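You operate a simulated robot arm through the tools that you are given. There is no shell and no other tool.

The job below is to be done with a simulated two-armed robot. You get a single attempt, and the scene is never put back.

TASK
Pick up the tee with the yellow cap with one hand, pass it to the other hand and put it on the top of the blue bench. Set down upright: tee with the yellow cap.

It is judged by the outcome, as a careful person would: the job done as asked, and still so three seconds after it is handed in. It fails if anything else is knocked over, pushed out of place, dropped, spilled or broken. A push-on lid holds only when it is set on centred and level and pressed home; a screw cap is set on level and turned clockwise until tight.

THE ROBOT
Two 7-joint arms with two-finger parallel grippers on one trunk, on a base that moves. Base frame: it is fixed to the floor where the robot stands at the start and does not move with it; the origin is under the middle of the robot, x ahead of it, y to its left, z up; the surface under the hand at the start is at about z = 80. Readings come in cm, degrees, newtons and seconds.
The left shoulder is at the start at [16.3, 17.1, 110.8], the right one opposite. With the tool pointing down near the work surface each hand reaches from about 48 to 96 cm from the robot's upright axis, wherever it stands, measured 20 degrees to its own side. Places, roughly: tee with the yellow cap (7x5x10 cm) [80, -10, 80]; top of the blue bench [80, -330, 90]. Payload 4.4 kg a hand.
Tool frame (each hand has its own): the origin (TCP) lies between the finger pads and is the grasp point; the fingertips stand 2.3 cm ahead of it; z points along the fingers, y is the line along which they close. Largest opening 9.4 cm; finger width 3.8, thickness 1; the body of the gripper, 5.4 by 9.6 cm, starts 3.9 cm behind the TCP.
Orientation is that of the tool frame in the base frame, as [roll, pitch, yaw] about the fixed x, y, z axes, in that order (R = Rz(yaw) Ry(pitch) Rx(roll)). With the fingers straight down and closing along the base's y, the tool's x points along the base's -x, its y along +y and its z along -z.

THE INTERFACE
- The arms move only by the tool move_arm. It takes "left_plan", "right_plan" or both (then of equal length, played together; a hand with none holds still); each is a list of rows, each a list of 3 entries, a list of its own where there are three numbers: the shift along the base's x, y, z in units of 400 mm (1.0 is 400 mm), then the turn, a rotation vector about the base's x, y, z in units of 45 degrees (1.0 is 45 degrees), then the opening in per cent of the stroke, from 0 (shut) to 100 (fully open). In form: [[[x, y, z], [ax, ay, az], gripper], ...]. A call has 1 to 20 rows; each row is the pose to reach, as a shift and turn from the pose commanded when the call began. A call with a number of a shift or a turn outside -1 to 1 is refused whole. Each row takes 0.2 s and may step no farther than 5 cm and 8.6 degrees from the row before; otherwise, or with a gripper value out of range, the whole call is refused. A pose out of reach is approached as far as the arm can. The call stops where the force on the tool passes 40 N (or 10 N more than at its start, if that is more) or the arm is blocked; 0.2 s more then pass. Each finger travels about 7.2 cm/s and halts on what it meets, pressing with about 26 N; the grip force reading is that of the motor and also rises with nothing between the fingers. The clock runs only during rows and for 0.2 s after the last one: add rows that repeat a pose to give the fingers time. It gives the time, the measured TCP pose, the force on the tool (base axes), the opening and the grip force at its end, in the units of the frame above (readings bear some noise), with the torque about the TCP (base axes, N m) and any sound that the robot's microphone picked up.
- Cameras (640 x 400 px; columns grow to the right, rows downward): "scene" is now at [29.06, -1.05, 123.85]; the picture's right is [-0.10, -0.99, 0.00], its down [-0.61, 0.06, -0.79] and it looks along [0.79, -0.08, -0.61] (base axes); focal length 235 px, centre (320, 200). "left" rides on the left gripper at [8.6, -1.6, -7.4] in its tool frame; the picture's right is [0.18, 0.98, 0.00], its down [-0.58, 0.11, -0.81] and it looks along [-0.79, 0.15, 0.59] (tool axes); focal length 243 px, centre (320, 200). "right" rides on the right gripper at [8.6, 1.6, -7.5] in its tool frame; the picture's right is [-0.18, 0.98, 0.00], its down [-0.58, -0.11, -0.81] and it looks along [-0.79, -0.15, 0.59] (tool axes); focal length 243 px, centre (320, 200). There is no depth. A picture from a camera that has moved, and an enlarged one, comes with that camera's place and axes in the base frame and with its lens.
- capture(camera): a new picture of that camera. The clock stands still meanwhile.
- slide_trunk(by): moves the trunk up (or, below 0, down) by that many cm; the arms and the scene camera ride with it, the base frame stays. It gives what a move gives, with no picture.
- steer(legs): drives the robot by 1 to 6 legs, each [ahead, left, turn to the left] in cm, cm and degrees, along the robot's own axes; the way and the turn of a leg run together, so that a leg with both is an arc; at most 150 cm and 180 degrees a leg. The arms and the cameras ride along, it lands a little off, and it stops where it bumps. It gives what a move gives.
- head_to(pan, tilt): turns the head with the scene camera to pan (to the left, within 80 degrees either way) and tilt (down, from -29 to 69), counted from straight ahead of the robot (the tilt from the chest, where the trunk bows). It gives what a move gives.
- close_up(camera, box): a new picture of the part [left, top, right, bottom] of that camera's present view, enlarged. The clock stands still meanwhile.
- job_done(): hands the job in; it is judged then, once.

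Places have to be worked out from the pictures, the camera data and where the tool is seen. Open the grippers and draw the arms clear of the work before you hand the job in, unless the task says otherwise.

The tools are called as a command line: name --argument value ..., lists and objects as JSON in quotes. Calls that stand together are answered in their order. move_arm: Moves the arms, as the interface text tells. Its arguments: {"type":"object","properties":{"left_plan":{"type":"array"},"right_plan":{"type":"array"}},"required":[]} The other tools are called the same way: slide_trunk (by) moves the trunk up or down; steer (legs) drives the base; head_to (pan, tilt) turns the head that bears the scene camera; capture (camera) takes a picture; close_up (camera, box) takes an enlarged picture of a part of a camera's view; job_done () hands the job in.

At the start:

```text
time_s: 0.0
left_eef_pos: [51.17, 20.81, 104.42]
left_ee_rot: [-180.0, 0.0, -180.0]
left_contact_force: [0.1, -0.4, 0.3]
left_ft_torque: [0.01, -0.02, 0.0]
left_opening: 9.4
left_grasp_force: 0.1
right_eef_pos: [56.59, -29.12, 101.85]
right_ee_rot: [-180.0, -0.1, 180.0]
right_contact_force: [-0.5, 0.4, 0.4]
right_ft_torque: [0.06, -0.03, 0.02]
right_opening: 9.42
right_grasp_force: 0.0
trunk travel left (down, up): [-12.5, 26.3]
robot x, y, heading: [-0.24, -0.08, -0.1]
head pan, tilt (commanded): [-5.7, 37.7]
```

scene: 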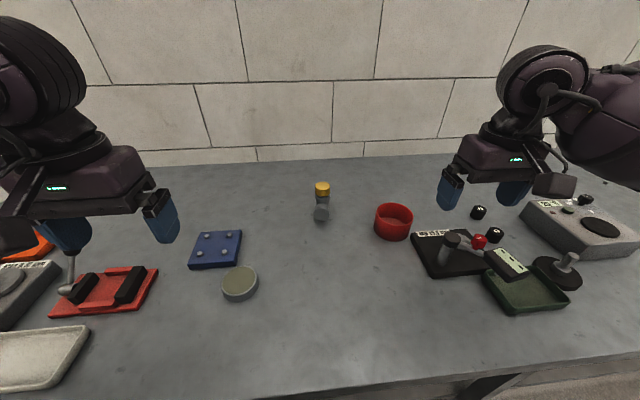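
right: 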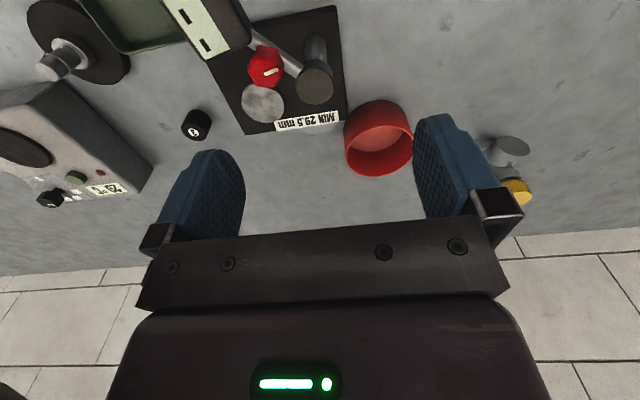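
left: 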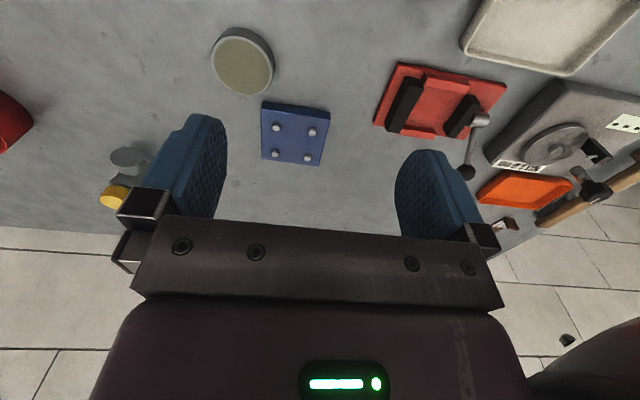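

The tee with the yellow cap stands near the middle of the table, between the red cup and the blue plate. I take an enlarged look at it from the scene camera.

close_up --camera "scene" --box '[280, 165, 360, 235]'

close_up --camera "right" --box '[460, 110, 560, 220]'

close_up --camera "left" --box '[80, 120, 180, 220]'

```text
5.71 times, centred on (320, 200) of scene
camera zoom: at [29.06, -1.05, 123.85], right [-0.1, -0.99, 0.0], down [-0.61, 0.06, -0.79], along [0.79, -0.08, -0.61], focal length 1342 px, centre (320, 200)
```

zoom: 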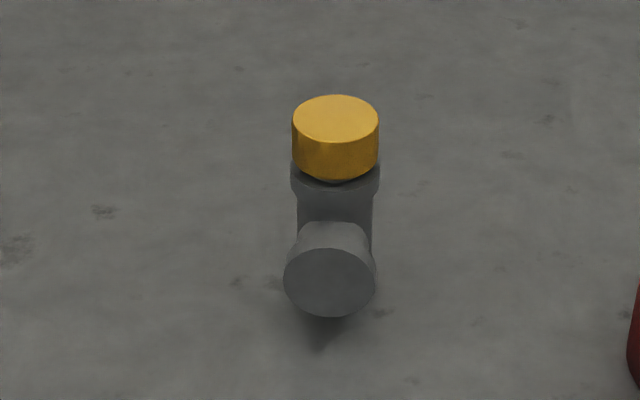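

```text
3.64 times, centred on (510, 165) of right
camera zoom: at [47.91, -27.61, 109.19], right [0.18, 0.98, 0.0], down [0.58, -0.11, 0.81], along [0.79, -0.15, -0.59], focal length 882 px, centre (-371, 327)
```

zoom: 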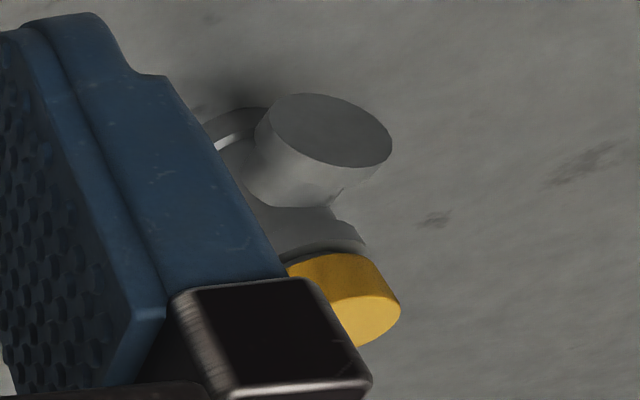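

```text
4.00 times, centred on (130, 170) of left
camera zoom: at [42.64, 19.28, 111.88], right [-0.18, 0.98, 0.0], down [0.58, 0.11, 0.81], along [0.79, 0.15, -0.59], focal length 970 px, centre (1080, 320)
```

zoom: 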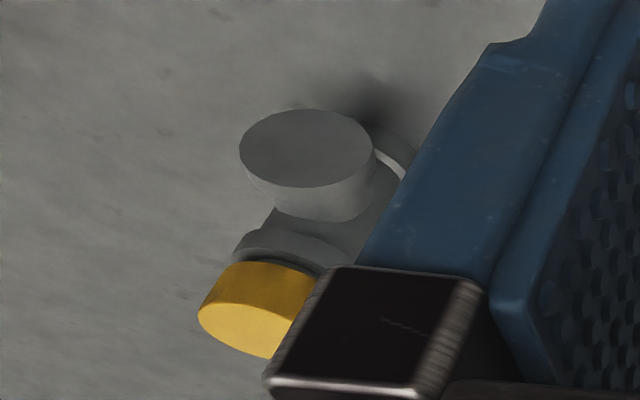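

The tee stands upright with its branch pointing towards the robot; triangulating the three views puts the branch face at about (74.6, -6, 83.6) and the capped run at about (78.5, -6.8). Before planning I look to the right, where the blue bench should be.

head_to --pan -70 --tilt 15

capture --camera "scene"

```text
time_s: 1.4
left_eef_pos: [51.33, 20.83, 104.44]
left_ee_rot: [180.0, 0.0, -180.0]
left_contact_force: [-0.3, -0.9, 0.0]
left_ft_torque: [-0.02, 0.0, -0.02]
left_opening: 9.39
left_grasp_force: 0.0
right_eef_pos: [56.6, -29.03, 101.83]
right_ee_rot: [-180.0, -0.1, 180.0]
right_contact_force: [-0.1, -0.4, 0.4]
right_ft_torque: [0.0, 0.0, -0.01]
right_opening: 9.41
right_grasp_force: 0.1
trunk travel left (down, up): [-12.5, 26.3]
robot x, y, heading: [0.06, 0.2, -0.1]
head pan, tilt (commanded): [-70.0, 15.0]
```

```text
taken
camera scene: at [23.65, -8.96, 127.46], right [-0.94, -0.34, 0.0], down [-0.09, 0.24, -0.97], along [0.33, -0.91, -0.26], focal length 235 px, centre (320, 200)
```

scene: 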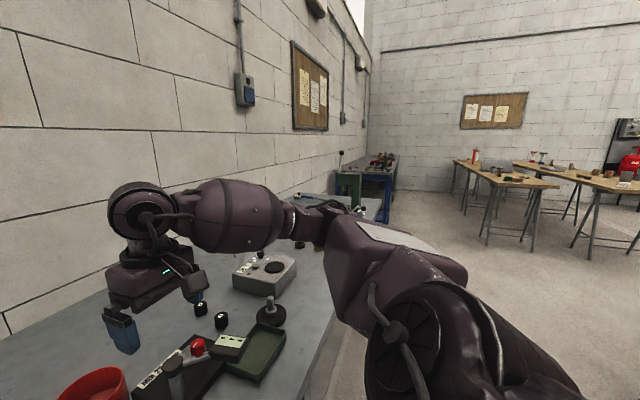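

There is another table along the wall, then a green bench and a blue one beyond. I zoom in on them.

close_up --camera "scene" --box '[290, 140, 430, 230]'

close_up --camera "scene" --box '[330, 145, 400, 190]'

```text
4.44 times, centred on (360, 185) of scene
camera zoom: at [23.65, -8.96, 127.46], right [-0.94, -0.34, 0.0], down [-0.09, 0.24, -0.97], along [0.33, -0.91, -0.26], focal length 1044 px, centre (142, 267)
```

zoom: 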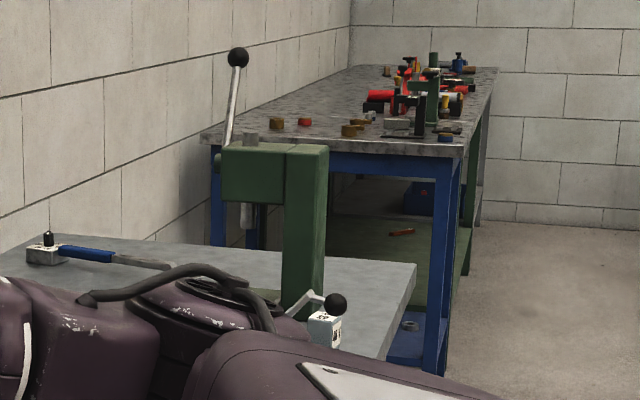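

```text
8.89 times, centred on (365, 168) of scene
camera zoom: at [23.65, -8.96, 127.46], right [-0.94, -0.34, 0.0], down [-0.09, 0.24, -0.97], along [0.33, -0.91, -0.26], focal length 2088 px, centre (-80, 489)
```

zoom: 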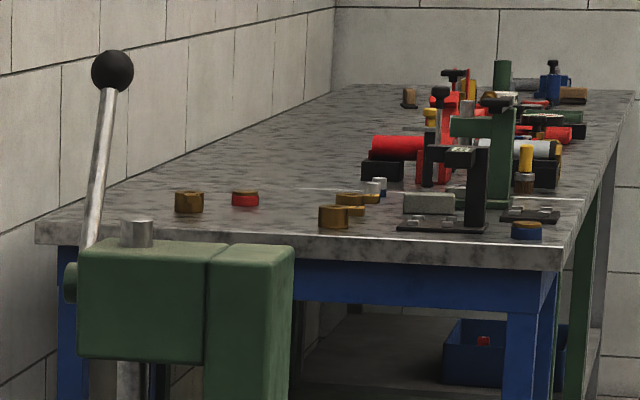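

The blue bench (grey top, blue frame) starts at about y = -270, past a green lever press on a table. My plan is to take the tee low on its branch with the right hand tilted, pass it to the left hand holding the collar and cap from above, and place it with the left. First the head goes back and the right hand moves to a tilted stand-off so its camera sees the tee.

head_to --pan -5.7 --tilt 37.7

move_arm --right_plan '[[[0.032, 0.078, -0.019], [-0.0106, -0.0968, -0.0336], 100], [[0.064, 0.155, -0.038], [-0.0212, -0.1937, -0.0673], 100], [[0.096, 0.233, -0.056], [-0.0318, -0.2905, -0.1009], 100], [[0.128, 0.31, -0.075], [-0.0424, -0.3874, -0.1346], 100], [[0.159, 0.388, -0.094], [-0.053, -0.4842, -0.1682], 100], [[0.191, 0.465, -0.113], [-0.0636, -0.581, -0.2018], 100], [[0.223, 0.543, -0.131], [-0.0742, -0.6779, -0.2355], 100], [[0.255, 0.62, -0.15], [-0.0848, -0.7747, -0.2691], 100], [[0.255, 0.62, -0.15], [-0.0848, -0.7747, -0.2691], 100]]'

capture --camera "right"

capture --camera "scene"

```text
time_s: 2.7
left_eef_pos: [51.28, 20.74, 104.45]
left_ee_rot: [-180.0, 0.0, 180.0]
left_contact_force: [0.1, 0.3, -0.3]
left_ft_torque: [-0.03, -0.01, -0.04]
left_opening: 9.43
left_grasp_force: 0.0
right_eef_pos: [56.56, -29.07, 101.93]
right_ee_rot: [179.9, 0.0, 180.0]
right_contact_force: [-0.2, -0.2, -0.2]
right_ft_torque: [0.01, 0.02, -0.03]
right_opening: 9.41
right_grasp_force: 0.0
trunk travel left (down, up): [-12.5, 26.3]
robot x, y, heading: [-0.13, -0.15, -0.2]
head pan, tilt (commanded): [-5.7, 37.7]
```

```text
time_s: 4.7
left_eef_pos: [51.22, 20.77, 104.53]
left_ee_rot: [179.9, 0.0, -180.0]
left_contact_force: [0.3, -0.8, 0.5]
left_ft_torque: [0.0, -0.04, -0.01]
left_opening: 9.42
left_grasp_force: 0.0
right_eef_pos: [66.69, -4.29, 95.94]
right_ee_rot: [180.0, 35.1, 167.4]
right_contact_force: [0.2, 0.5, 0.0]
right_ft_torque: [0.0, -0.01, 0.0]
right_opening: 9.42
right_grasp_force: 0.0
trunk travel left (down, up): [-12.5, 26.3]
robot x, y, heading: [0.02, -0.28, -0.2]
head pan, tilt (commanded): [-5.7, 37.7]
```

```text
taken
camera right: at [56.05, -0.35, 96.86], right [0.36, 0.93, 0.11], down [-0.01, -0.11, 0.99], along [0.93, -0.36, -0.03], focal length 243 px, centre (320, 200)
```

right: 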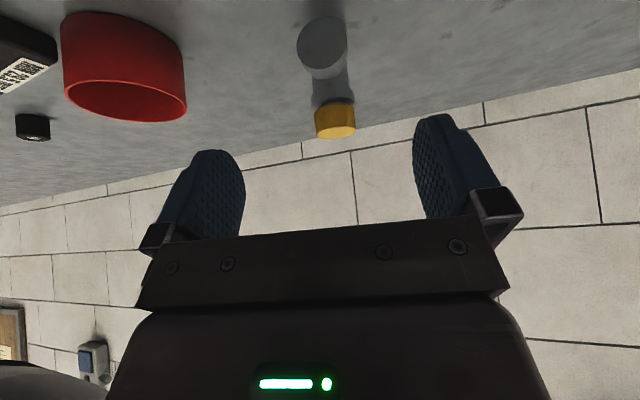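

```text
taken
camera scene: at [29.04, -1.08, 123.86], right [-0.1, -0.99, 0.0], down [-0.61, 0.06, -0.79], along [0.79, -0.08, -0.61], focal length 235 px, centre (320, 200)
```

scene: 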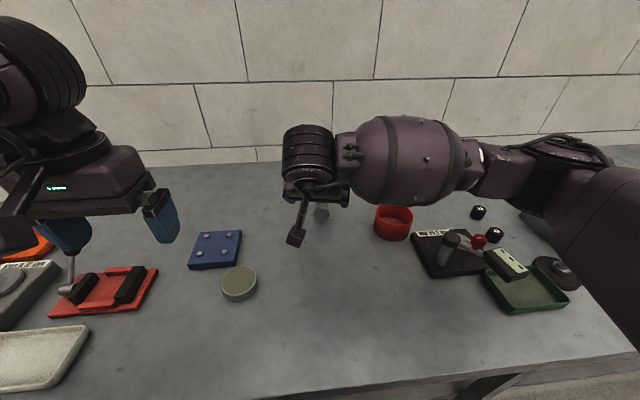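

The tilted stand-off was reached and the right camera now sees the tee between the fingers. I enlarge it to measure the run axis, collar heights and branch direction.

close_up --camera "right" --box '[270, 0, 390, 150]'

capture --camera "left"

close_up --camera "left" --box '[80, 120, 180, 220]'

```text
2.67 times, centred on (330, 75) of right
camera zoom: at [56.05, -0.35, 96.86], right [0.36, 0.93, 0.11], down [-0.01, -0.11, 0.99], along [0.93, -0.36, -0.03], focal length 647 px, centre (293, 533)
```

zoom: 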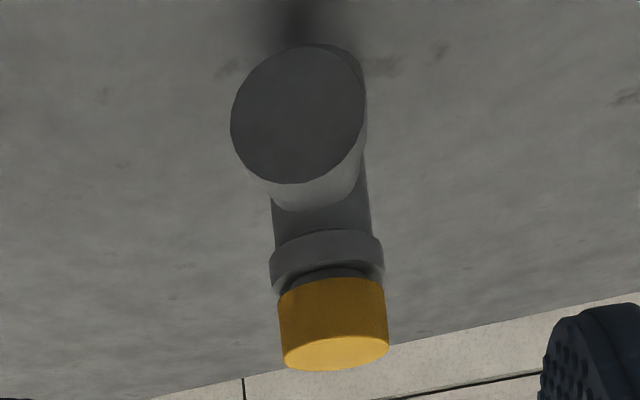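

```text
taken
camera left: at [42.62, 19.24, 111.9], right [-0.18, 0.98, 0.0], down [0.58, 0.11, 0.81], along [0.79, 0.15, -0.59], focal length 243 px, centre (320, 200)
```

left: 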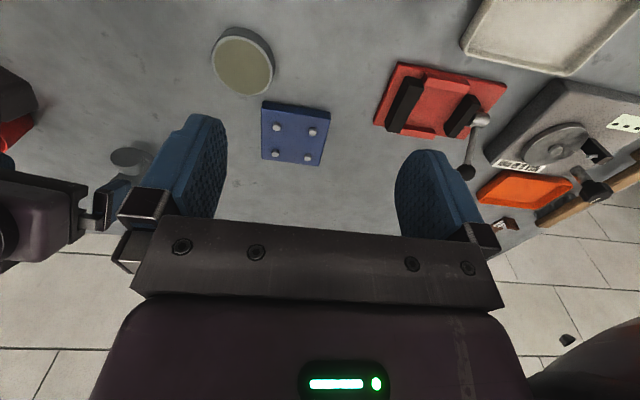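

```text
4.00 times, centred on (130, 170) of left
camera zoom: at [42.62, 19.24, 111.9], right [-0.18, 0.98, 0.0], down [0.58, 0.11, 0.81], along [0.79, 0.15, -0.59], focal length 970 px, centre (1080, 320)
```

zoom: 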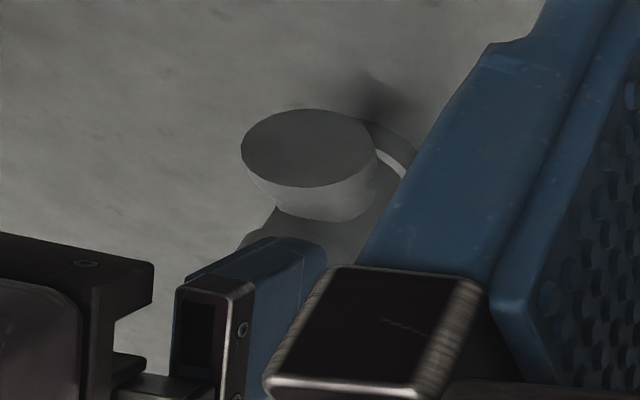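

Scene and right-camera rays agree: branch face centre (74.65, -5.95, 83.6), cap top (78.95, -6.8, 89.7), branch azimuth about 168.6°, branch collar about 4.1 cm across. I advance along the tool axis to 4 cm short of the branch grasp point (75.4, -6.1, 83.9) and check the view.

move_arm --right_plan '[[[0.04, -0.008, -0.0545], [0, 0, 0.007], 100], [[0.08, -0.0165, -0.109], [0, 0, 0.014], 100], [[0.12, -0.025, -0.1635], [0, 0, 0.021], 100], [[0.16, -0.033, -0.218], [0, 0, 0.027], 100], [[0.16, -0.033, -0.218], [0, 0, 0.027], 100]]'

capture --camera "right"

close_up --camera "left" --box '[40, 110, 190, 230]'

```text
time_s: 5.9
left_eef_pos: [51.24, 20.79, 104.38]
left_ee_rot: [-180.0, 0.1, 180.0]
left_contact_force: [0.8, 0.0, -0.4]
left_ft_torque: [0.0, -0.01, 0.0]
left_opening: 9.39
left_grasp_force: 0.1
right_eef_pos: [73.27, -5.6, 87.25]
right_ee_rot: [-179.9, 34.9, 168.7]
right_contact_force: [-0.5, -0.4, 0.1]
right_ft_torque: [0.01, 0.01, 0.02]
right_opening: 9.41
right_grasp_force: 0.0
trunk travel left (down, up): [-12.5, 26.3]
robot x, y, heading: [-0.18, 0.0, 0.0]
head pan, tilt (commanded): [-5.7, 37.7]
```

```text
taken
camera right: at [62.38, -2.01, 88.19], right [0.34, 0.93, 0.11], down [-0.01, -0.11, 0.99], along [0.94, -0.34, -0.03], focal length 243 px, centre (320, 200)
```

right: 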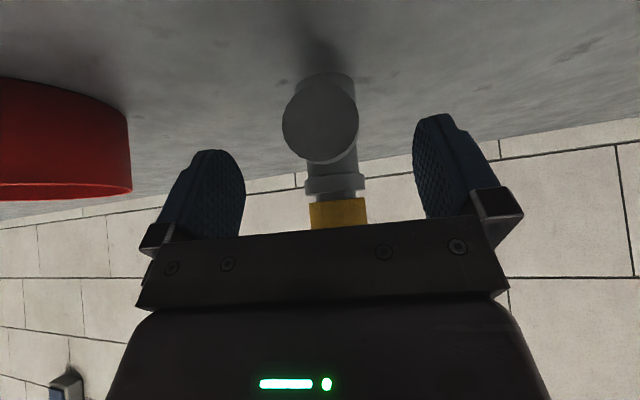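

```text
3.33 times, centred on (115, 170) of left
camera zoom: at [42.61, 19.28, 111.9], right [-0.18, 0.98, 0.0], down [0.58, 0.11, 0.81], along [0.79, 0.15, -0.59], focal length 809 px, centre (1003, 300)
```

zoom: 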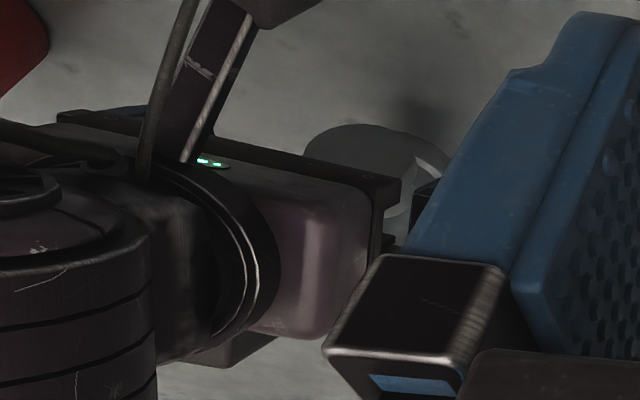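

The branch face sits centred between the fingers. I advance the last 4 cm along the tool axis and check the readings.

move_arm --right_plan '[[[0.019, -0.0037, -0.0273], [0, 0, 0], 100], [[0.038, -0.0075, -0.0547], [0, 0, 0], 100], [[0.056, -0.011, -0.082], [0, 0, 0], 100], [[0.056, -0.011, -0.082], [0, 0, 0], 100]]'

capture --camera "right"

close_up --camera "scene" --box '[240, 110, 400, 250]'

```text
time_s: 6.9
left_eef_pos: [51.37, 20.95, 104.39]
left_ee_rot: [180.0, 0.0, -180.0]
left_contact_force: [-0.2, -0.2, -0.2]
left_ft_torque: [0.01, 0.01, 0.02]
left_opening: 9.42
left_grasp_force: 0.0
right_eef_pos: [75.48, -5.96, 83.8]
right_ee_rot: [-179.9, 35.0, 168.7]
right_contact_force: [-0.2, 0.8, 0.1]
right_ft_torque: [0.02, -0.01, 0.01]
right_opening: 9.4
right_grasp_force: 0.1
trunk travel left (down, up): [-12.5, 26.3]
robot x, y, heading: [0.26, 0.29, 0.0]
head pan, tilt (commanded): [-5.7, 37.7]
```

```text
taken
camera right: at [64.6, -2.41, 84.9], right [0.34, 0.93, 0.11], down [-0.01, -0.11, 0.99], along [0.94, -0.34, -0.03], focal length 243 px, centre (320, 200)
```

right: 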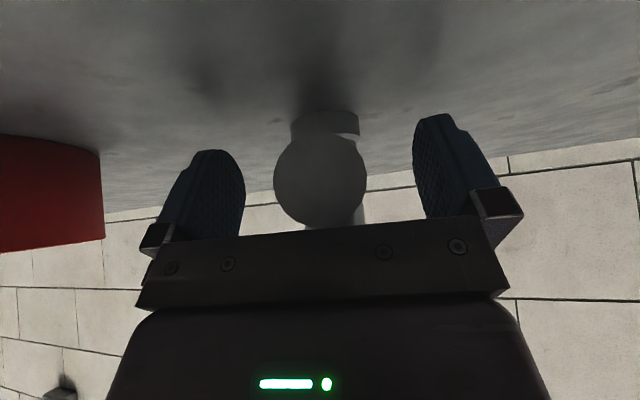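

```text
2.86 times, centred on (320, 180) of scene
camera zoom: at [29.04, -1.05, 123.86], right [-0.1, -1.0, 0.0], down [-0.61, 0.06, -0.79], along [0.79, -0.08, -0.61], focal length 671 px, centre (320, 257)
```

zoom: 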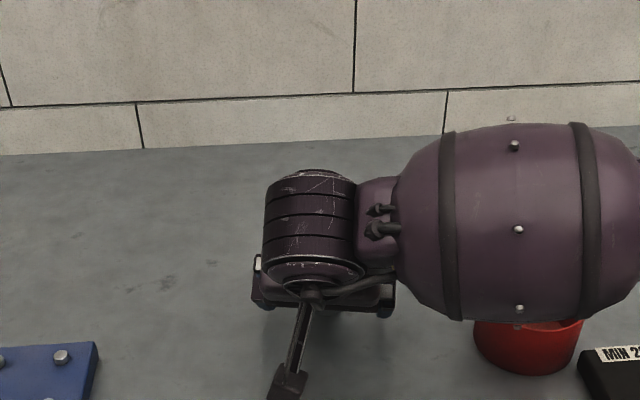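

The fingers straddle the branch with no contact force. I close the right gripper on the branch collar and hold.

move_arm --right_plan '[[[0, 0, 0], [0, 0, 0], 60], [[0, 0, 0], [0, 0, 0], 48], [[0, 0, 0], [0, 0, 0], 38], [[0, 0, 0], [0, 0, 0], 20], [[0, 0, 0], [0, 0, 0], 0], [[0, 0, 0], [0, 0, 0], 0]]'

capture --camera "right"

```text
time_s: 8.3
left_eef_pos: [51.29, 20.85, 104.35]
left_ee_rot: [-180.0, 0.0, 180.0]
left_contact_force: [-0.5, -0.6, 0.4]
left_ft_torque: [-0.01, 0.01, -0.02]
left_opening: 9.39
left_grasp_force: 0.0
right_eef_pos: [75.46, -5.98, 83.76]
right_ee_rot: [180.0, 35.0, 168.8]
right_contact_force: [-0.4, 0.8, -0.2]
right_ft_torque: [0.01, -0.03, 0.01]
right_opening: 4.2
right_grasp_force: 26.3
trunk travel left (down, up): [-12.5, 26.3]
robot x, y, heading: [-0.05, -0.09, 0.1]
head pan, tilt (commanded): [-5.7, 37.7]
```

```text
taken
camera right: at [64.59, -2.4, 84.9], right [0.34, 0.93, 0.11], down [-0.01, -0.11, 0.99], along [0.94, -0.34, -0.03], focal length 243 px, centre (320, 200)
```

right: 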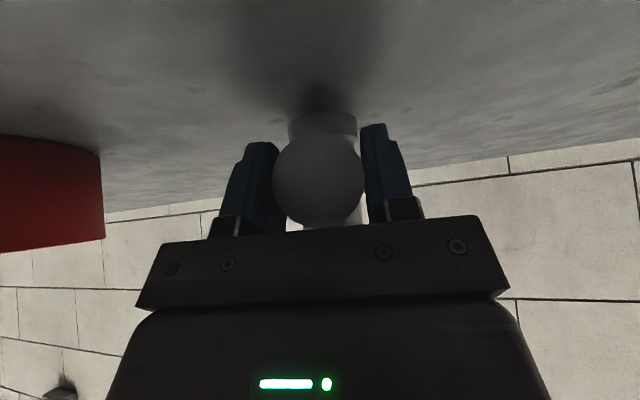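

The grip reads 26 N at a 4.2 cm opening, so the branch is held. I lift straight up slowly, then higher, and check.

move_arm --right_plan '[[[0, 0, 0.0125], [0, 0, 0], 0], [[0, 0, 0.03], [0, 0, 0], 0], [[0, 0, 0.06], [0, 0, 0], 0], [[0, 0, 0.1], [0, 0, 0], 0], [[0, 0, 0.15], [0, 0, 0], 0], [[0, 0, 0.2], [0, 0, 0], 0], [[0, 0, 0.25], [0, 0, 0], 0], [[0, 0, 0.25], [0, 0, 0], 0]]'

capture --camera "right"

capture --camera "left"

capture --camera "scene"

```text
time_s: 10.1
left_eef_pos: [51.3, 20.76, 104.37]
left_ee_rot: [179.9, 0.0, 180.0]
left_contact_force: [-0.5, -0.5, 0.2]
left_ft_torque: [0.03, 0.03, -0.03]
left_opening: 9.41
left_grasp_force: 0.1
right_eef_pos: [75.32, -6.06, 93.67]
right_ee_rot: [179.9, 34.8, 168.8]
right_contact_force: [0.6, 0.6, -4.5]
right_ft_torque: [0.04, 0.12, -0.01]
right_opening: 4.15
right_grasp_force: 25.5
trunk travel left (down, up): [-12.5, 26.3]
robot x, y, heading: [0.65, -0.08, 0.0]
head pan, tilt (commanded): [-5.7, 37.7]
```

```text
taken
camera right: at [64.58, -2.33, 94.74], right [0.34, 0.93, 0.1], down [-0.01, -0.11, 0.99], along [0.94, -0.34, -0.03], focal length 243 px, centre (320, 200)
```

right: 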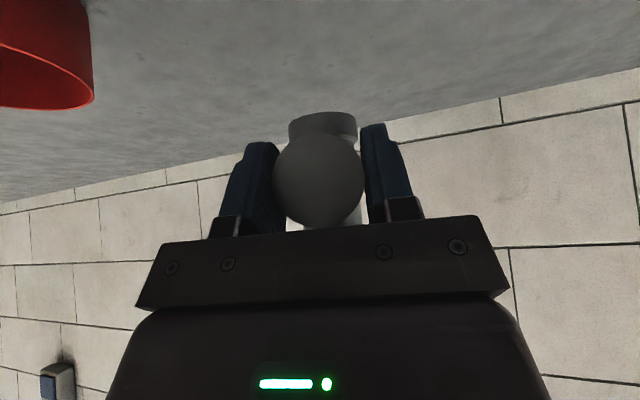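

```text
taken
camera left: at [42.7, 19.27, 111.83], right [-0.18, 0.98, 0.0], down [0.58, 0.11, 0.81], along [0.79, 0.15, -0.59], focal length 243 px, centre (320, 200)
```

left: 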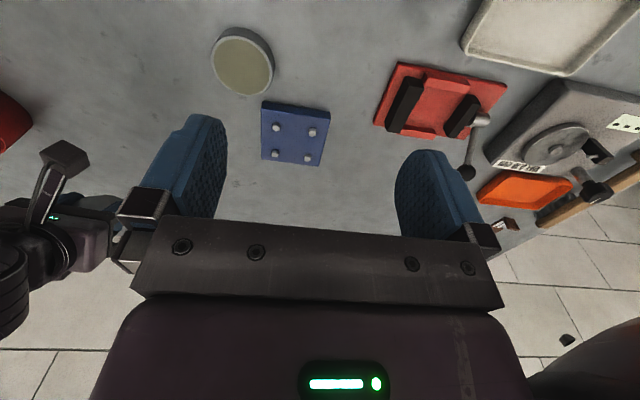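

```text
taken
camera scene: at [29.13, -1.05, 123.82], right [-0.1, -1.0, 0.0], down [-0.61, 0.06, -0.79], along [0.79, -0.08, -0.61], focal length 235 px, centre (320, 200)
```

scene: 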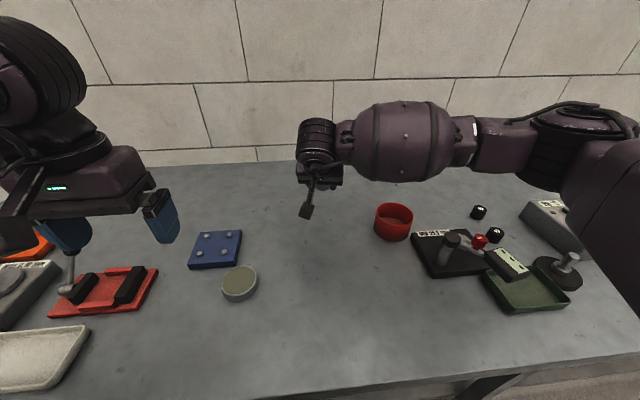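

The tee is up (about 4.5 N of weight) and has not slipped in the fingers. Now I raise it and turn the right hand about the vertical, towards approaching from the right side, in gentle steps.

move_arm --right_plan '[[[-0.018, 0.0025, 0.03], [0, 0, 0.1], 0], [[-0.036, 0.005, 0.06], [0, 0, 0.2], 0], [[-0.054, 0.0075, 0.09], [0, 0, 0.3], 0], [[-0.072, 0.01, 0.12], [0, 0, 0.4], 0], [[-0.09, 0.0125, 0.15], [0, 0, 0.5], 0], [[-0.108, 0.015, 0.18], [0, 0, 0.6], 0], [[-0.126, 0.0175, 0.21], [0, 0, 0.7], 0], [[-0.144, 0.02, 0.24], [0, 0, 0.8], 0], [[-0.162, 0.0225, 0.27], [0, 0, 0.9], 0], [[-0.18, 0.025, 0.285], [0, 0, 1.0], 0], [[-0.18, 0.025, 0.285], [0, 0, 1.0], 0]]'

capture --camera "scene"

```text
time_s: 12.5
left_eef_pos: [51.22, 20.82, 104.3]
left_ee_rot: [180.0, 0.0, -180.0]
left_contact_force: [-0.3, 0.1, 0.2]
left_ft_torque: [-0.04, 0.01, 0.02]
left_opening: 9.39
left_grasp_force: 0.0
right_eef_pos: [68.23, -5.04, 105.21]
right_ee_rot: [-180.0, 35.0, -146.2]
right_contact_force: [0.4, 0.6, -4.6]
right_ft_torque: [-0.05, 0.11, 0.0]
right_opening: 4.14
right_grasp_force: 25.4
trunk travel left (down, up): [-12.5, 26.3]
robot x, y, heading: [0.02, -0.01, 0.2]
head pan, tilt (commanded): [-5.7, 37.7]
```

```text
taken
camera scene: at [29.1, -1.05, 123.83], right [-0.1, -1.0, 0.0], down [-0.61, 0.06, -0.79], along [0.79, -0.08, -0.61], focal length 235 px, centre (320, 200)
```

scene: 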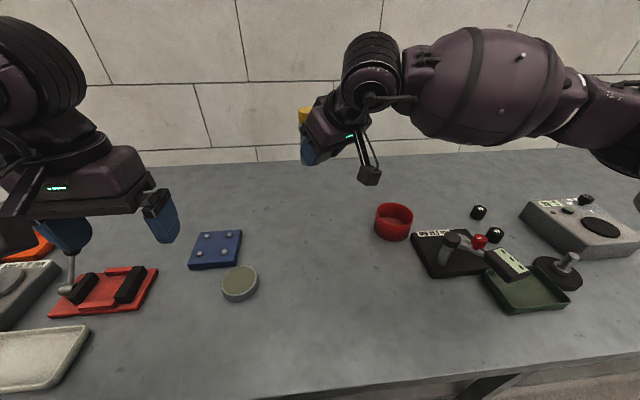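

The turn went cleanly. I turn another 45° and bring the tee a little nearer and to the middle.

move_arm --right_plan '[[[-0.0155, 0.0035, 0], [0, 0, 0.1], 0], [[-0.031, 0.007, 0], [0, 0, 0.2], 0], [[-0.0465, 0.0105, 0], [0, 0, 0.3], 0], [[-0.062, 0.014, 0], [0, 0, 0.4], 0], [[-0.0775, 0.0175, 0], [0, 0, 0.5], 0], [[-0.093, 0.021, 0], [0, 0, 0.6], 0], [[-0.1085, 0.0245, 0], [0, 0, 0.7], 0], [[-0.124, 0.028, 0], [0, 0, 0.8], 0], [[-0.1395, 0.0315, 0], [0, 0, 0.9], 0], [[-0.155, 0.035, 0], [0, 0, 1.0], 0], [[-0.155, 0.035, 0], [0, 0, 1.0], 0]]'

capture --camera "scene"

capture --camera "left"

```text
time_s: 14.9
left_eef_pos: [51.3, 20.85, 104.45]
left_ee_rot: [180.0, 0.0, -180.0]
left_contact_force: [1.2, 0.0, -0.6]
left_ft_torque: [0.02, -0.01, 0.02]
left_opening: 9.4
left_grasp_force: 0.2
right_eef_pos: [63.18, -3.95, 105.25]
right_ee_rot: [180.0, 35.1, -110.2]
right_contact_force: [-0.5, 0.6, -3.0]
right_ft_torque: [-0.09, 0.05, 0.02]
right_opening: 4.16
right_grasp_force: 25.8
right hand out of reach, approached as far as the arm can: row 9, 10, 11
trunk travel left (down, up): [-12.5, 26.3]
robot x, y, heading: [-0.23, 0.09, -0.0]
head pan, tilt (commanded): [-5.7, 37.7]
```

```text
taken
camera scene: at [29.09, -1.05, 123.84], right [-0.1, -1.0, 0.0], down [-0.61, 0.06, -0.79], along [0.79, -0.08, -0.61], focal length 235 px, centre (320, 200)
```

scene: 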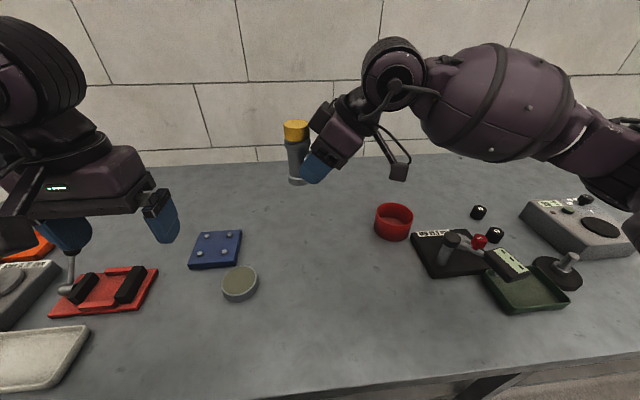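

```text
taken
camera left: at [42.66, 19.28, 111.86], right [-0.18, 0.98, 0.0], down [0.58, 0.11, 0.81], along [0.79, 0.15, -0.59], focal length 243 px, centre (320, 200)
```

left: 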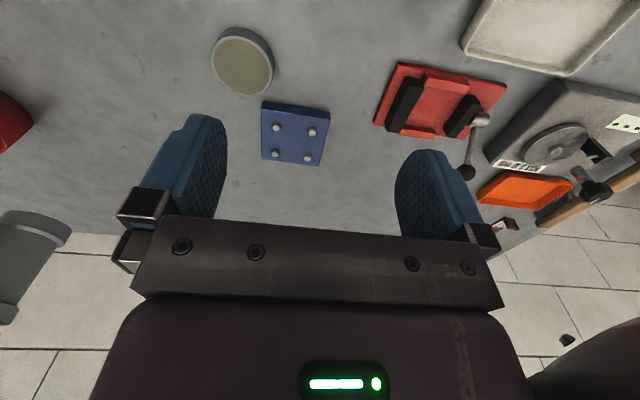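

The right hand reached yaw -110° and then its limit, so it holds the tee from the back-right with the branch pointing at azimuth 250°. Before choosing how the left hand comes in, I check how the tee sits in the grip.

close_up --camera "scene" --box '[250, 90, 410, 210]'

capture --camera "right"

```text
3.33 times, centred on (330, 150) of scene
camera zoom: at [29.09, -1.05, 123.84], right [-0.1, -1.0, 0.0], down [-0.61, 0.06, -0.79], along [0.79, -0.08, -0.61], focal length 783 px, centre (287, 367)
```

zoom: 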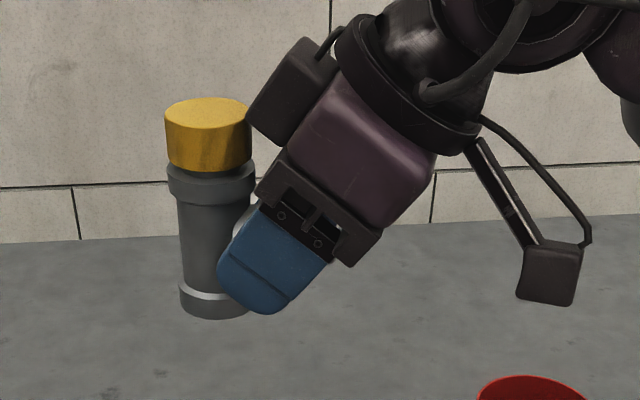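

```text
taken
camera right: at [57.8, -14.18, 106.28], right [-0.87, 0.48, 0.11], down [0.11, -0.02, 0.99], along [0.48, 0.88, -0.03], focal length 243 px, centre (320, 200)
```

right: 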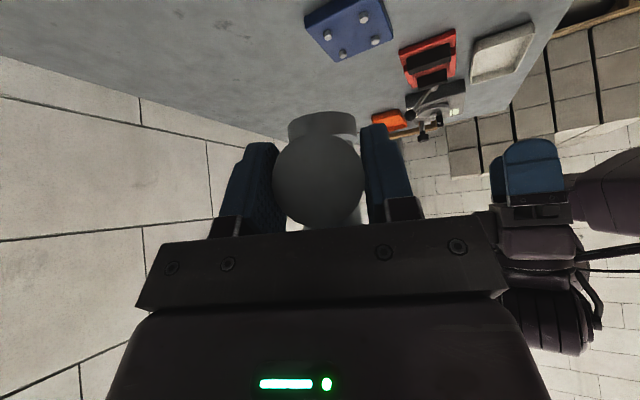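

The tee sits square in the right fingers; I also see a box on the back of that gripper close to the cap, so the left hand must come in tilted about 30° away from it. I turn the left hand halfway (yaw positive, tilting back) while raising it well clear, to test its reach in this orientation.

move_arm --left_plan '[[[0.012, -0.005, 0.055], [-0.0254, 0.0363, 0.0949], 100], [[0.025, -0.01, 0.11], [-0.0509, 0.0726, 0.1898], 100], [[0.037, -0.015, 0.165], [-0.0763, 0.1089, 0.2847], 100], [[0.05, -0.02, 0.22], [-0.1017, 0.1452, 0.3796], 100], [[0.062, -0.025, 0.275], [-0.1271, 0.1815, 0.4745], 100], [[0.075, -0.03, 0.33], [-0.1526, 0.2178, 0.5694], 100], [[0.087, -0.035, 0.385], [-0.178, 0.2541, 0.6643], 100], [[0.1, -0.04, 0.43], [-0.2034, 0.2904, 0.7592], 100], [[0.1, -0.04, 0.43], [-0.2034, 0.2904, 0.7592], 100]]'

capture --camera "scene"

```text
time_s: 16.9
left_eef_pos: [55.24, 19.18, 121.55]
left_ee_rot: [-175.1, -15.0, -146.2]
left_contact_force: [0.1, 0.4, 0.8]
left_ft_torque: [-0.02, -0.01, 0.0]
left_opening: 9.4
left_grasp_force: 0.0
right_eef_pos: [63.22, -3.9, 105.17]
right_ee_rot: [179.9, 35.1, -110.3]
right_contact_force: [0.0, 0.1, -5.0]
right_ft_torque: [-0.1, 0.04, 0.01]
right_opening: 4.13
right_grasp_force: 25.9
trunk travel left (down, up): [-12.5, 26.3]
robot x, y, heading: [0.29, 0.57, -0.1]
head pan, tilt (commanded): [-5.7, 37.7]
```

```text
taken
camera scene: at [29.1, -1.04, 123.83], right [-0.1, -1.0, 0.0], down [-0.61, 0.06, -0.79], along [0.79, -0.08, -0.61], focal length 235 px, centre (320, 200)
```

scene: 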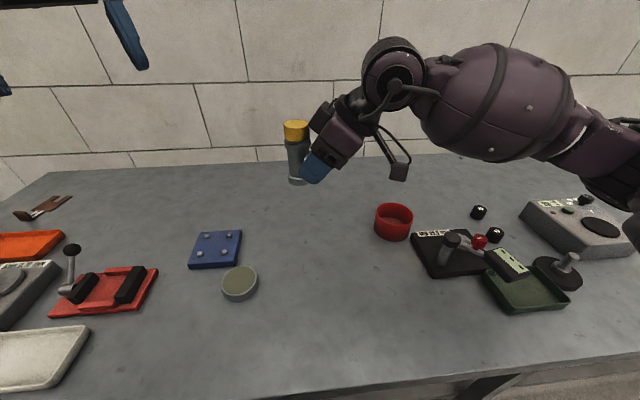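

Reachable so far. I finish the second half of the rotation while moving the left hand to a standby above and left of the tee.

move_arm --left_plan '[[[0.03, -0.0225, 0], [-0.0203, 0.029, 0.0759], 100], [[0.059, -0.045, 0], [-0.0407, 0.0581, 0.1518], 100], [[0.0885, -0.0675, 0], [-0.061, 0.0871, 0.2278], 100], [[0.118, -0.09, 0], [-0.0814, 0.1162, 0.3037], 100], [[0.1475, -0.1125, 0], [-0.1017, 0.1452, 0.3796], 100], [[0.177, -0.135, 0], [-0.122, 0.1742, 0.4555], 100], [[0.2065, -0.1575, 0], [-0.1424, 0.2033, 0.5314], 100], [[0.236, -0.18, 0], [-0.1627, 0.2323, 0.6074], 100], [[0.2655, -0.2025, 0], [-0.1831, 0.2614, 0.6833], 100], [[0.295, -0.225, 0], [-0.2034, 0.2904, 0.7592], 100], [[0.295, -0.225, 0], [-0.2034, 0.2904, 0.7592], 100]]'

capture --camera "left"

head_to --pan 0 --tilt 18

capture --camera "scene"

```text
time_s: 19.3
left_eef_pos: [66.96, 10.17, 121.48]
left_ee_rot: [180.0, -30.0, -110.1]
left_contact_force: [-0.3, -0.3, 0.3]
left_ft_torque: [0.01, 0.01, 0.0]
left_opening: 9.39
left_grasp_force: 0.1
right_eef_pos: [63.25, -4.03, 105.24]
right_ee_rot: [-179.9, 35.0, -110.3]
right_contact_force: [-0.4, -0.5, -4.0]
right_ft_torque: [-0.08, 0.08, 0.04]
right_opening: 4.15
right_grasp_force: 26.2
trunk travel left (down, up): [-12.5, 26.3]
robot x, y, heading: [-0.43, -0.05, 0.2]
head pan, tilt (commanded): [-5.7, 37.7]
```

```text
taken
camera left: at [67.34, 6.18, 132.35], right [-0.98, 0.19, 0.09], down [0.21, 0.89, 0.41], along [-0.01, 0.42, -0.91], focal length 243 px, centre (320, 200)
```

left: 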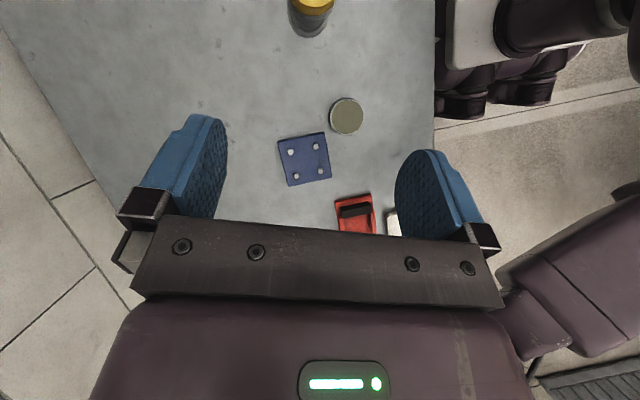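

```text
time_s: 20.1
left_eef_pos: [67.14, 10.15, 121.4]
left_ee_rot: [179.9, -29.9, -110.1]
left_contact_force: [-0.3, 0.5, 0.2]
left_ft_torque: [0.02, -0.01, -0.02]
left_opening: 9.41
left_grasp_force: 0.1
right_eef_pos: [63.2, -3.78, 105.19]
right_ee_rot: [180.0, 35.0, -110.3]
right_contact_force: [0.1, 0.2, -4.2]
right_ft_torque: [-0.09, 0.06, 0.05]
right_opening: 4.14
right_grasp_force: 26.0
trunk travel left (down, up): [-12.5, 26.3]
robot x, y, heading: [0.08, -0.15, -0.2]
head pan, tilt (commanded): [0.0, 18.0]
```

```text
taken
camera scene: at [29.81, -0.19, 126.95], right [0.0, -1.0, 0.0], down [-0.31, 0.0, -0.95], along [0.95, 0.0, -0.31], focal length 235 px, centre (320, 200)
```

scene: 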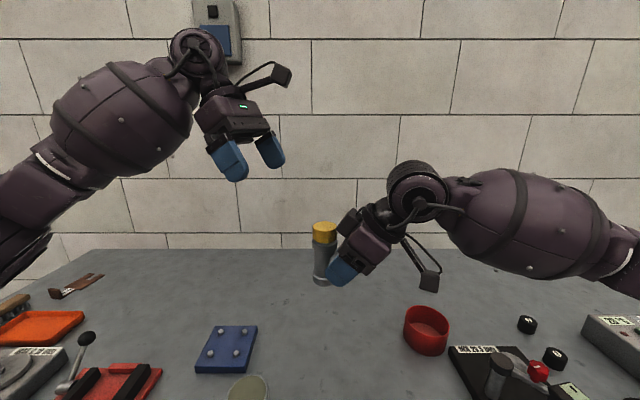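

The left hand reached the wanted orientation (tilt 30°, yaw -110°). I zoom in on the tee and both grippers to refine the cap and collar positions.

close_up --camera "scene" --box '[280, 190, 440, 300]'

close_up --camera "left" --box '[260, 0, 370, 60]'

```text
3.64 times, centred on (360, 245) of scene
camera zoom: at [29.81, -0.19, 126.95], right [0.0, -1.0, 0.0], down [-0.31, 0.0, -0.95], along [0.95, 0.0, -0.31], focal length 854 px, centre (174, 36)
```

zoom: 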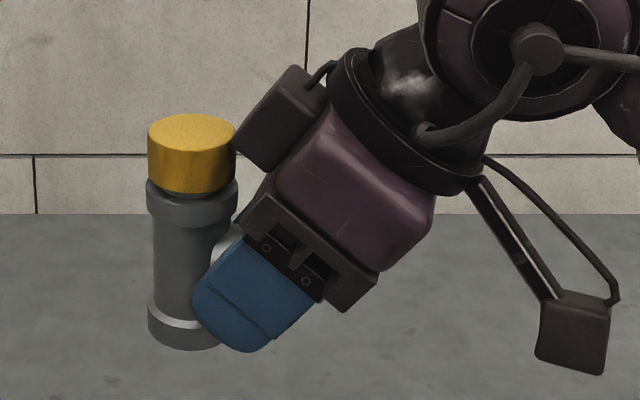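

```text
5.82 times, centred on (315, 30) of left
camera zoom: at [67.33, 6.18, 132.33], right [-0.98, 0.19, 0.09], down [0.21, 0.89, 0.41], along [-0.01, 0.42, -0.91], focal length 1412 px, centre (349, 1189)
```

zoom: 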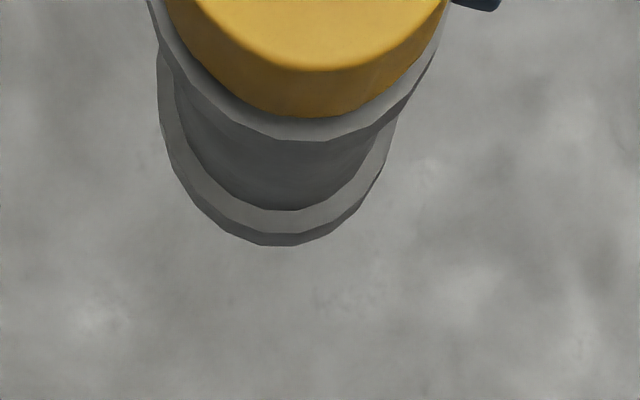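

The left camera confirms the cap top at about (64.4, -0.6, 111.2), matching my prediction from the right hand's pose. I line the left hand up with its approach axis and advance to 5 cm short of the collar grasp.

move_arm --left_plan '[[[-0.003, -0.052, -0.012], [0, 0, 0], 100], [[-0.006, -0.105, -0.0235], [0, 0, 0], 100], [[-0.0146, -0.1285, -0.0668], [0, 0, 0], 100], [[-0.0232, -0.152, -0.1101], [0, 0, 0], 100], [[-0.0318, -0.1755, -0.1534], [0, 0, 0], 100], [[-0.0404, -0.199, -0.1967], [0, 0, 0], 100], [[-0.0404, -0.199, -0.1967], [0, 0, 0], 100]]'

capture --camera "left"

close_up --camera "scene" --box '[240, 110, 440, 300]'

```text
time_s: 21.7
left_eef_pos: [65.44, 2.2, 113.64]
left_ee_rot: [180.0, -30.1, -109.9]
left_contact_force: [-0.1, 0.1, -0.5]
left_ft_torque: [-0.02, 0.01, 0.01]
left_opening: 9.37
left_grasp_force: 0.1
right_eef_pos: [63.24, -3.89, 105.23]
right_ee_rot: [180.0, 35.0, -110.3]
right_contact_force: [-0.3, -0.7, -4.3]
right_ft_torque: [-0.09, 0.04, 0.0]
right_opening: 4.16
right_grasp_force: 26.4
trunk travel left (down, up): [-12.5, 26.3]
robot x, y, heading: [-0.46, -0.02, 0.4]
head pan, tilt (commanded): [0.0, 18.0]
```

```text
taken
camera left: at [65.72, -1.76, 124.52], right [-0.98, 0.19, 0.09], down [0.21, 0.89, 0.41], along [-0.01, 0.42, -0.91], focal length 243 px, centre (320, 200)
```

left: 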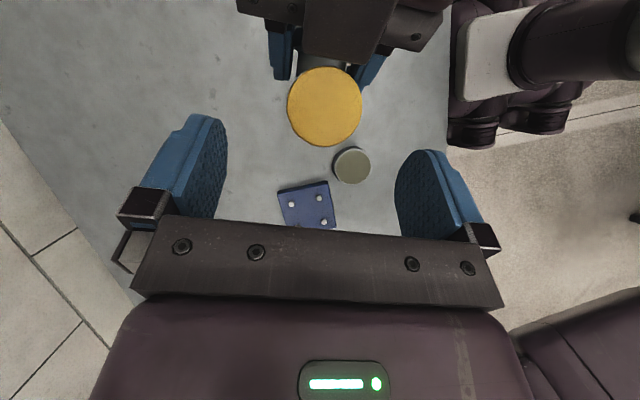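

```text
2.11 times, centred on (340, 205) of scene
camera zoom: at [29.78, -0.19, 126.98], right [0.0, -1.0, 0.0], down [-0.31, 0.0, -0.95], along [0.95, 0.0, -0.31], focal length 494 px, centre (278, 190)
```

zoom: 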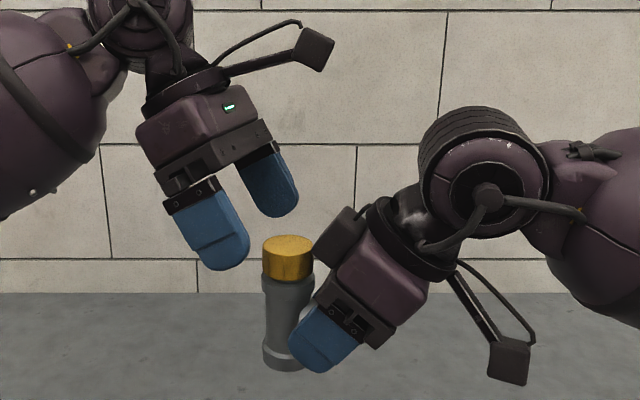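

The cap is seen where predicted, centred between the left fingers with clear space to the right gripper. I advance the last 5 cm along the left tool axis and check before closing.

move_arm --left_plan '[[[-0.0054, -0.0147, -0.0271], [0, 0, 0], 100], [[-0.0108, -0.0294, -0.0542], [0, 0, 0], 100], [[-0.0161, -0.044, -0.0812], [0, 0, 0], 100], [[-0.0215, -0.0587, -0.1083], [0, 0, 0], 100], [[-0.0215, -0.0587, -0.1083], [0, 0, 0], 100]]'

capture --camera "left"

close_up --camera "scene" --box '[270, 160, 400, 300]'

```text
time_s: 22.9
left_eef_pos: [64.56, -0.11, 109.38]
left_ee_rot: [179.9, -30.1, -110.0]
left_contact_force: [-0.5, -0.3, -0.4]
left_ft_torque: [-0.01, -0.02, -0.04]
left_opening: 9.41
left_grasp_force: 0.1
right_eef_pos: [63.28, -3.91, 105.32]
right_ee_rot: [180.0, 35.0, -110.3]
right_contact_force: [-0.2, 0.3, -3.5]
right_ft_torque: [-0.1, 0.04, -0.02]
right_opening: 4.17
right_grasp_force: 25.9
trunk travel left (down, up): [-12.5, 26.3]
robot x, y, heading: [-0.27, 0.16, -0.2]
head pan, tilt (commanded): [0.0, 18.0]
```

```text
taken
camera left: at [64.91, -4.12, 120.17], right [-0.98, 0.19, 0.09], down [0.21, 0.89, 0.41], along [-0.01, 0.42, -0.91], focal length 243 px, centre (320, 200)
```

left: 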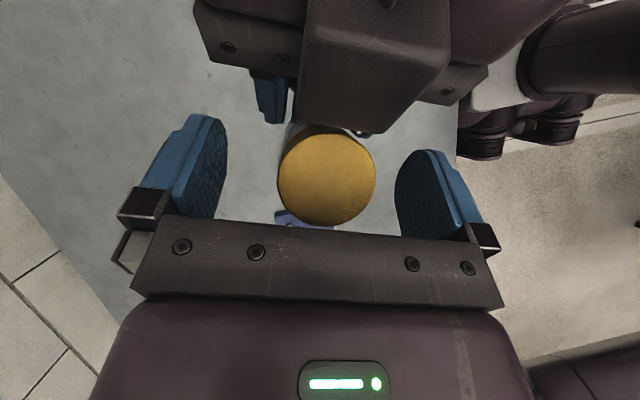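

```text
2.86 times, centred on (335, 230) of scene
camera zoom: at [29.8, -0.19, 126.97], right [0.0, -1.0, 0.0], down [-0.31, 0.0, -0.95], along [0.95, 0.0, -0.31], focal length 671 px, centre (277, 114)
```

zoom: 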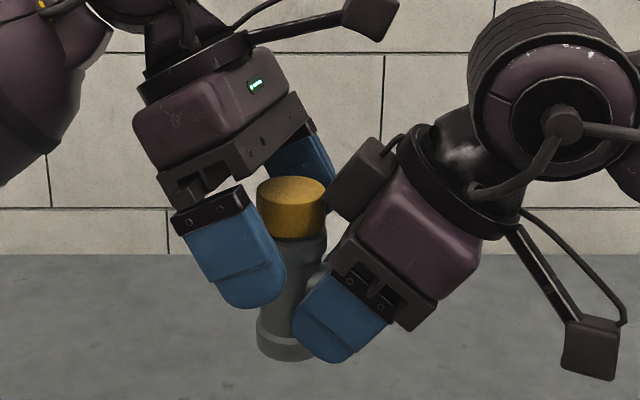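

Both fingers are beside the collar and cap without touching anything. I close the left gripper in steps while the right keeps holding.

move_arm --left_plan '[[[0, 0, 0], [0, 0, 0], 65], [[0, 0, 0], [0, 0, 0], 50], [[0, 0, 0], [0, 0, 0], 43], [[0, 0, 0], [0, 0, 0], 30], [[0, 0, 0], [0, 0, 0], 0], [[0, 0, 0], [0, 0, 0], 0], [[0, 0, 0], [0, 0, 0], 0]]'

capture --camera "left"

close_up --camera "scene" --box '[270, 160, 400, 300]'

```text
time_s: 24.5
left_eef_pos: [64.66, -0.03, 109.26]
left_ee_rot: [-180.0, -30.1, -110.1]
left_contact_force: [-1.0, 0.3, 0.3]
left_ft_torque: [-0.03, 0.01, -0.04]
left_opening: 3.93
left_grasp_force: 25.9
right_eef_pos: [63.22, -3.96, 105.17]
right_ee_rot: [180.0, 35.0, -110.2]
right_contact_force: [1.6, -0.8, -3.3]
right_ft_torque: [-0.05, 0.02, -0.02]
right_opening: 4.16
right_grasp_force: 26.0
trunk travel left (down, up): [-12.5, 26.3]
robot x, y, heading: [-0.27, 0.1, -0.1]
head pan, tilt (commanded): [0.0, 18.0]
```

```text
taken
camera left: at [64.93, -4.12, 120.17], right [-0.98, 0.19, 0.09], down [0.21, 0.89, 0.41], along [-0.01, 0.42, -0.91], focal length 243 px, centre (320, 200)
```

left: 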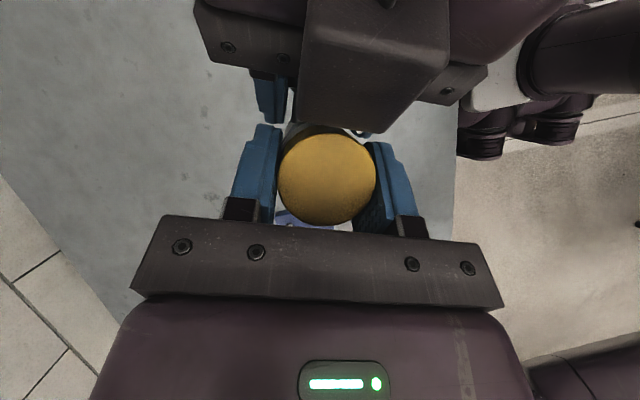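

```text
2.86 times, centred on (335, 230) of scene
camera zoom: at [29.81, -0.19, 126.96], right [0.0, -1.0, 0.0], down [-0.31, 0.0, -0.95], along [0.95, 0.0, -0.31], focal length 671 px, centre (277, 114)
```

zoom: 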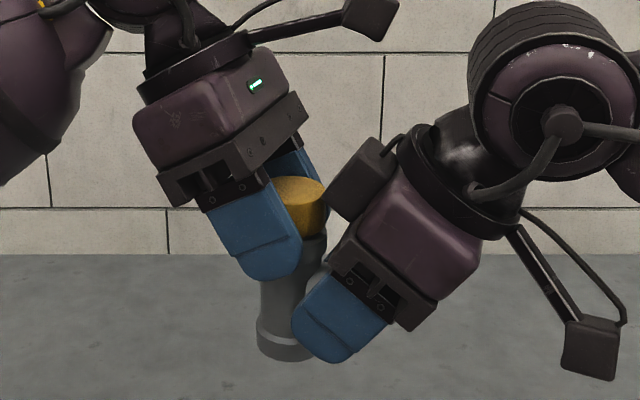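

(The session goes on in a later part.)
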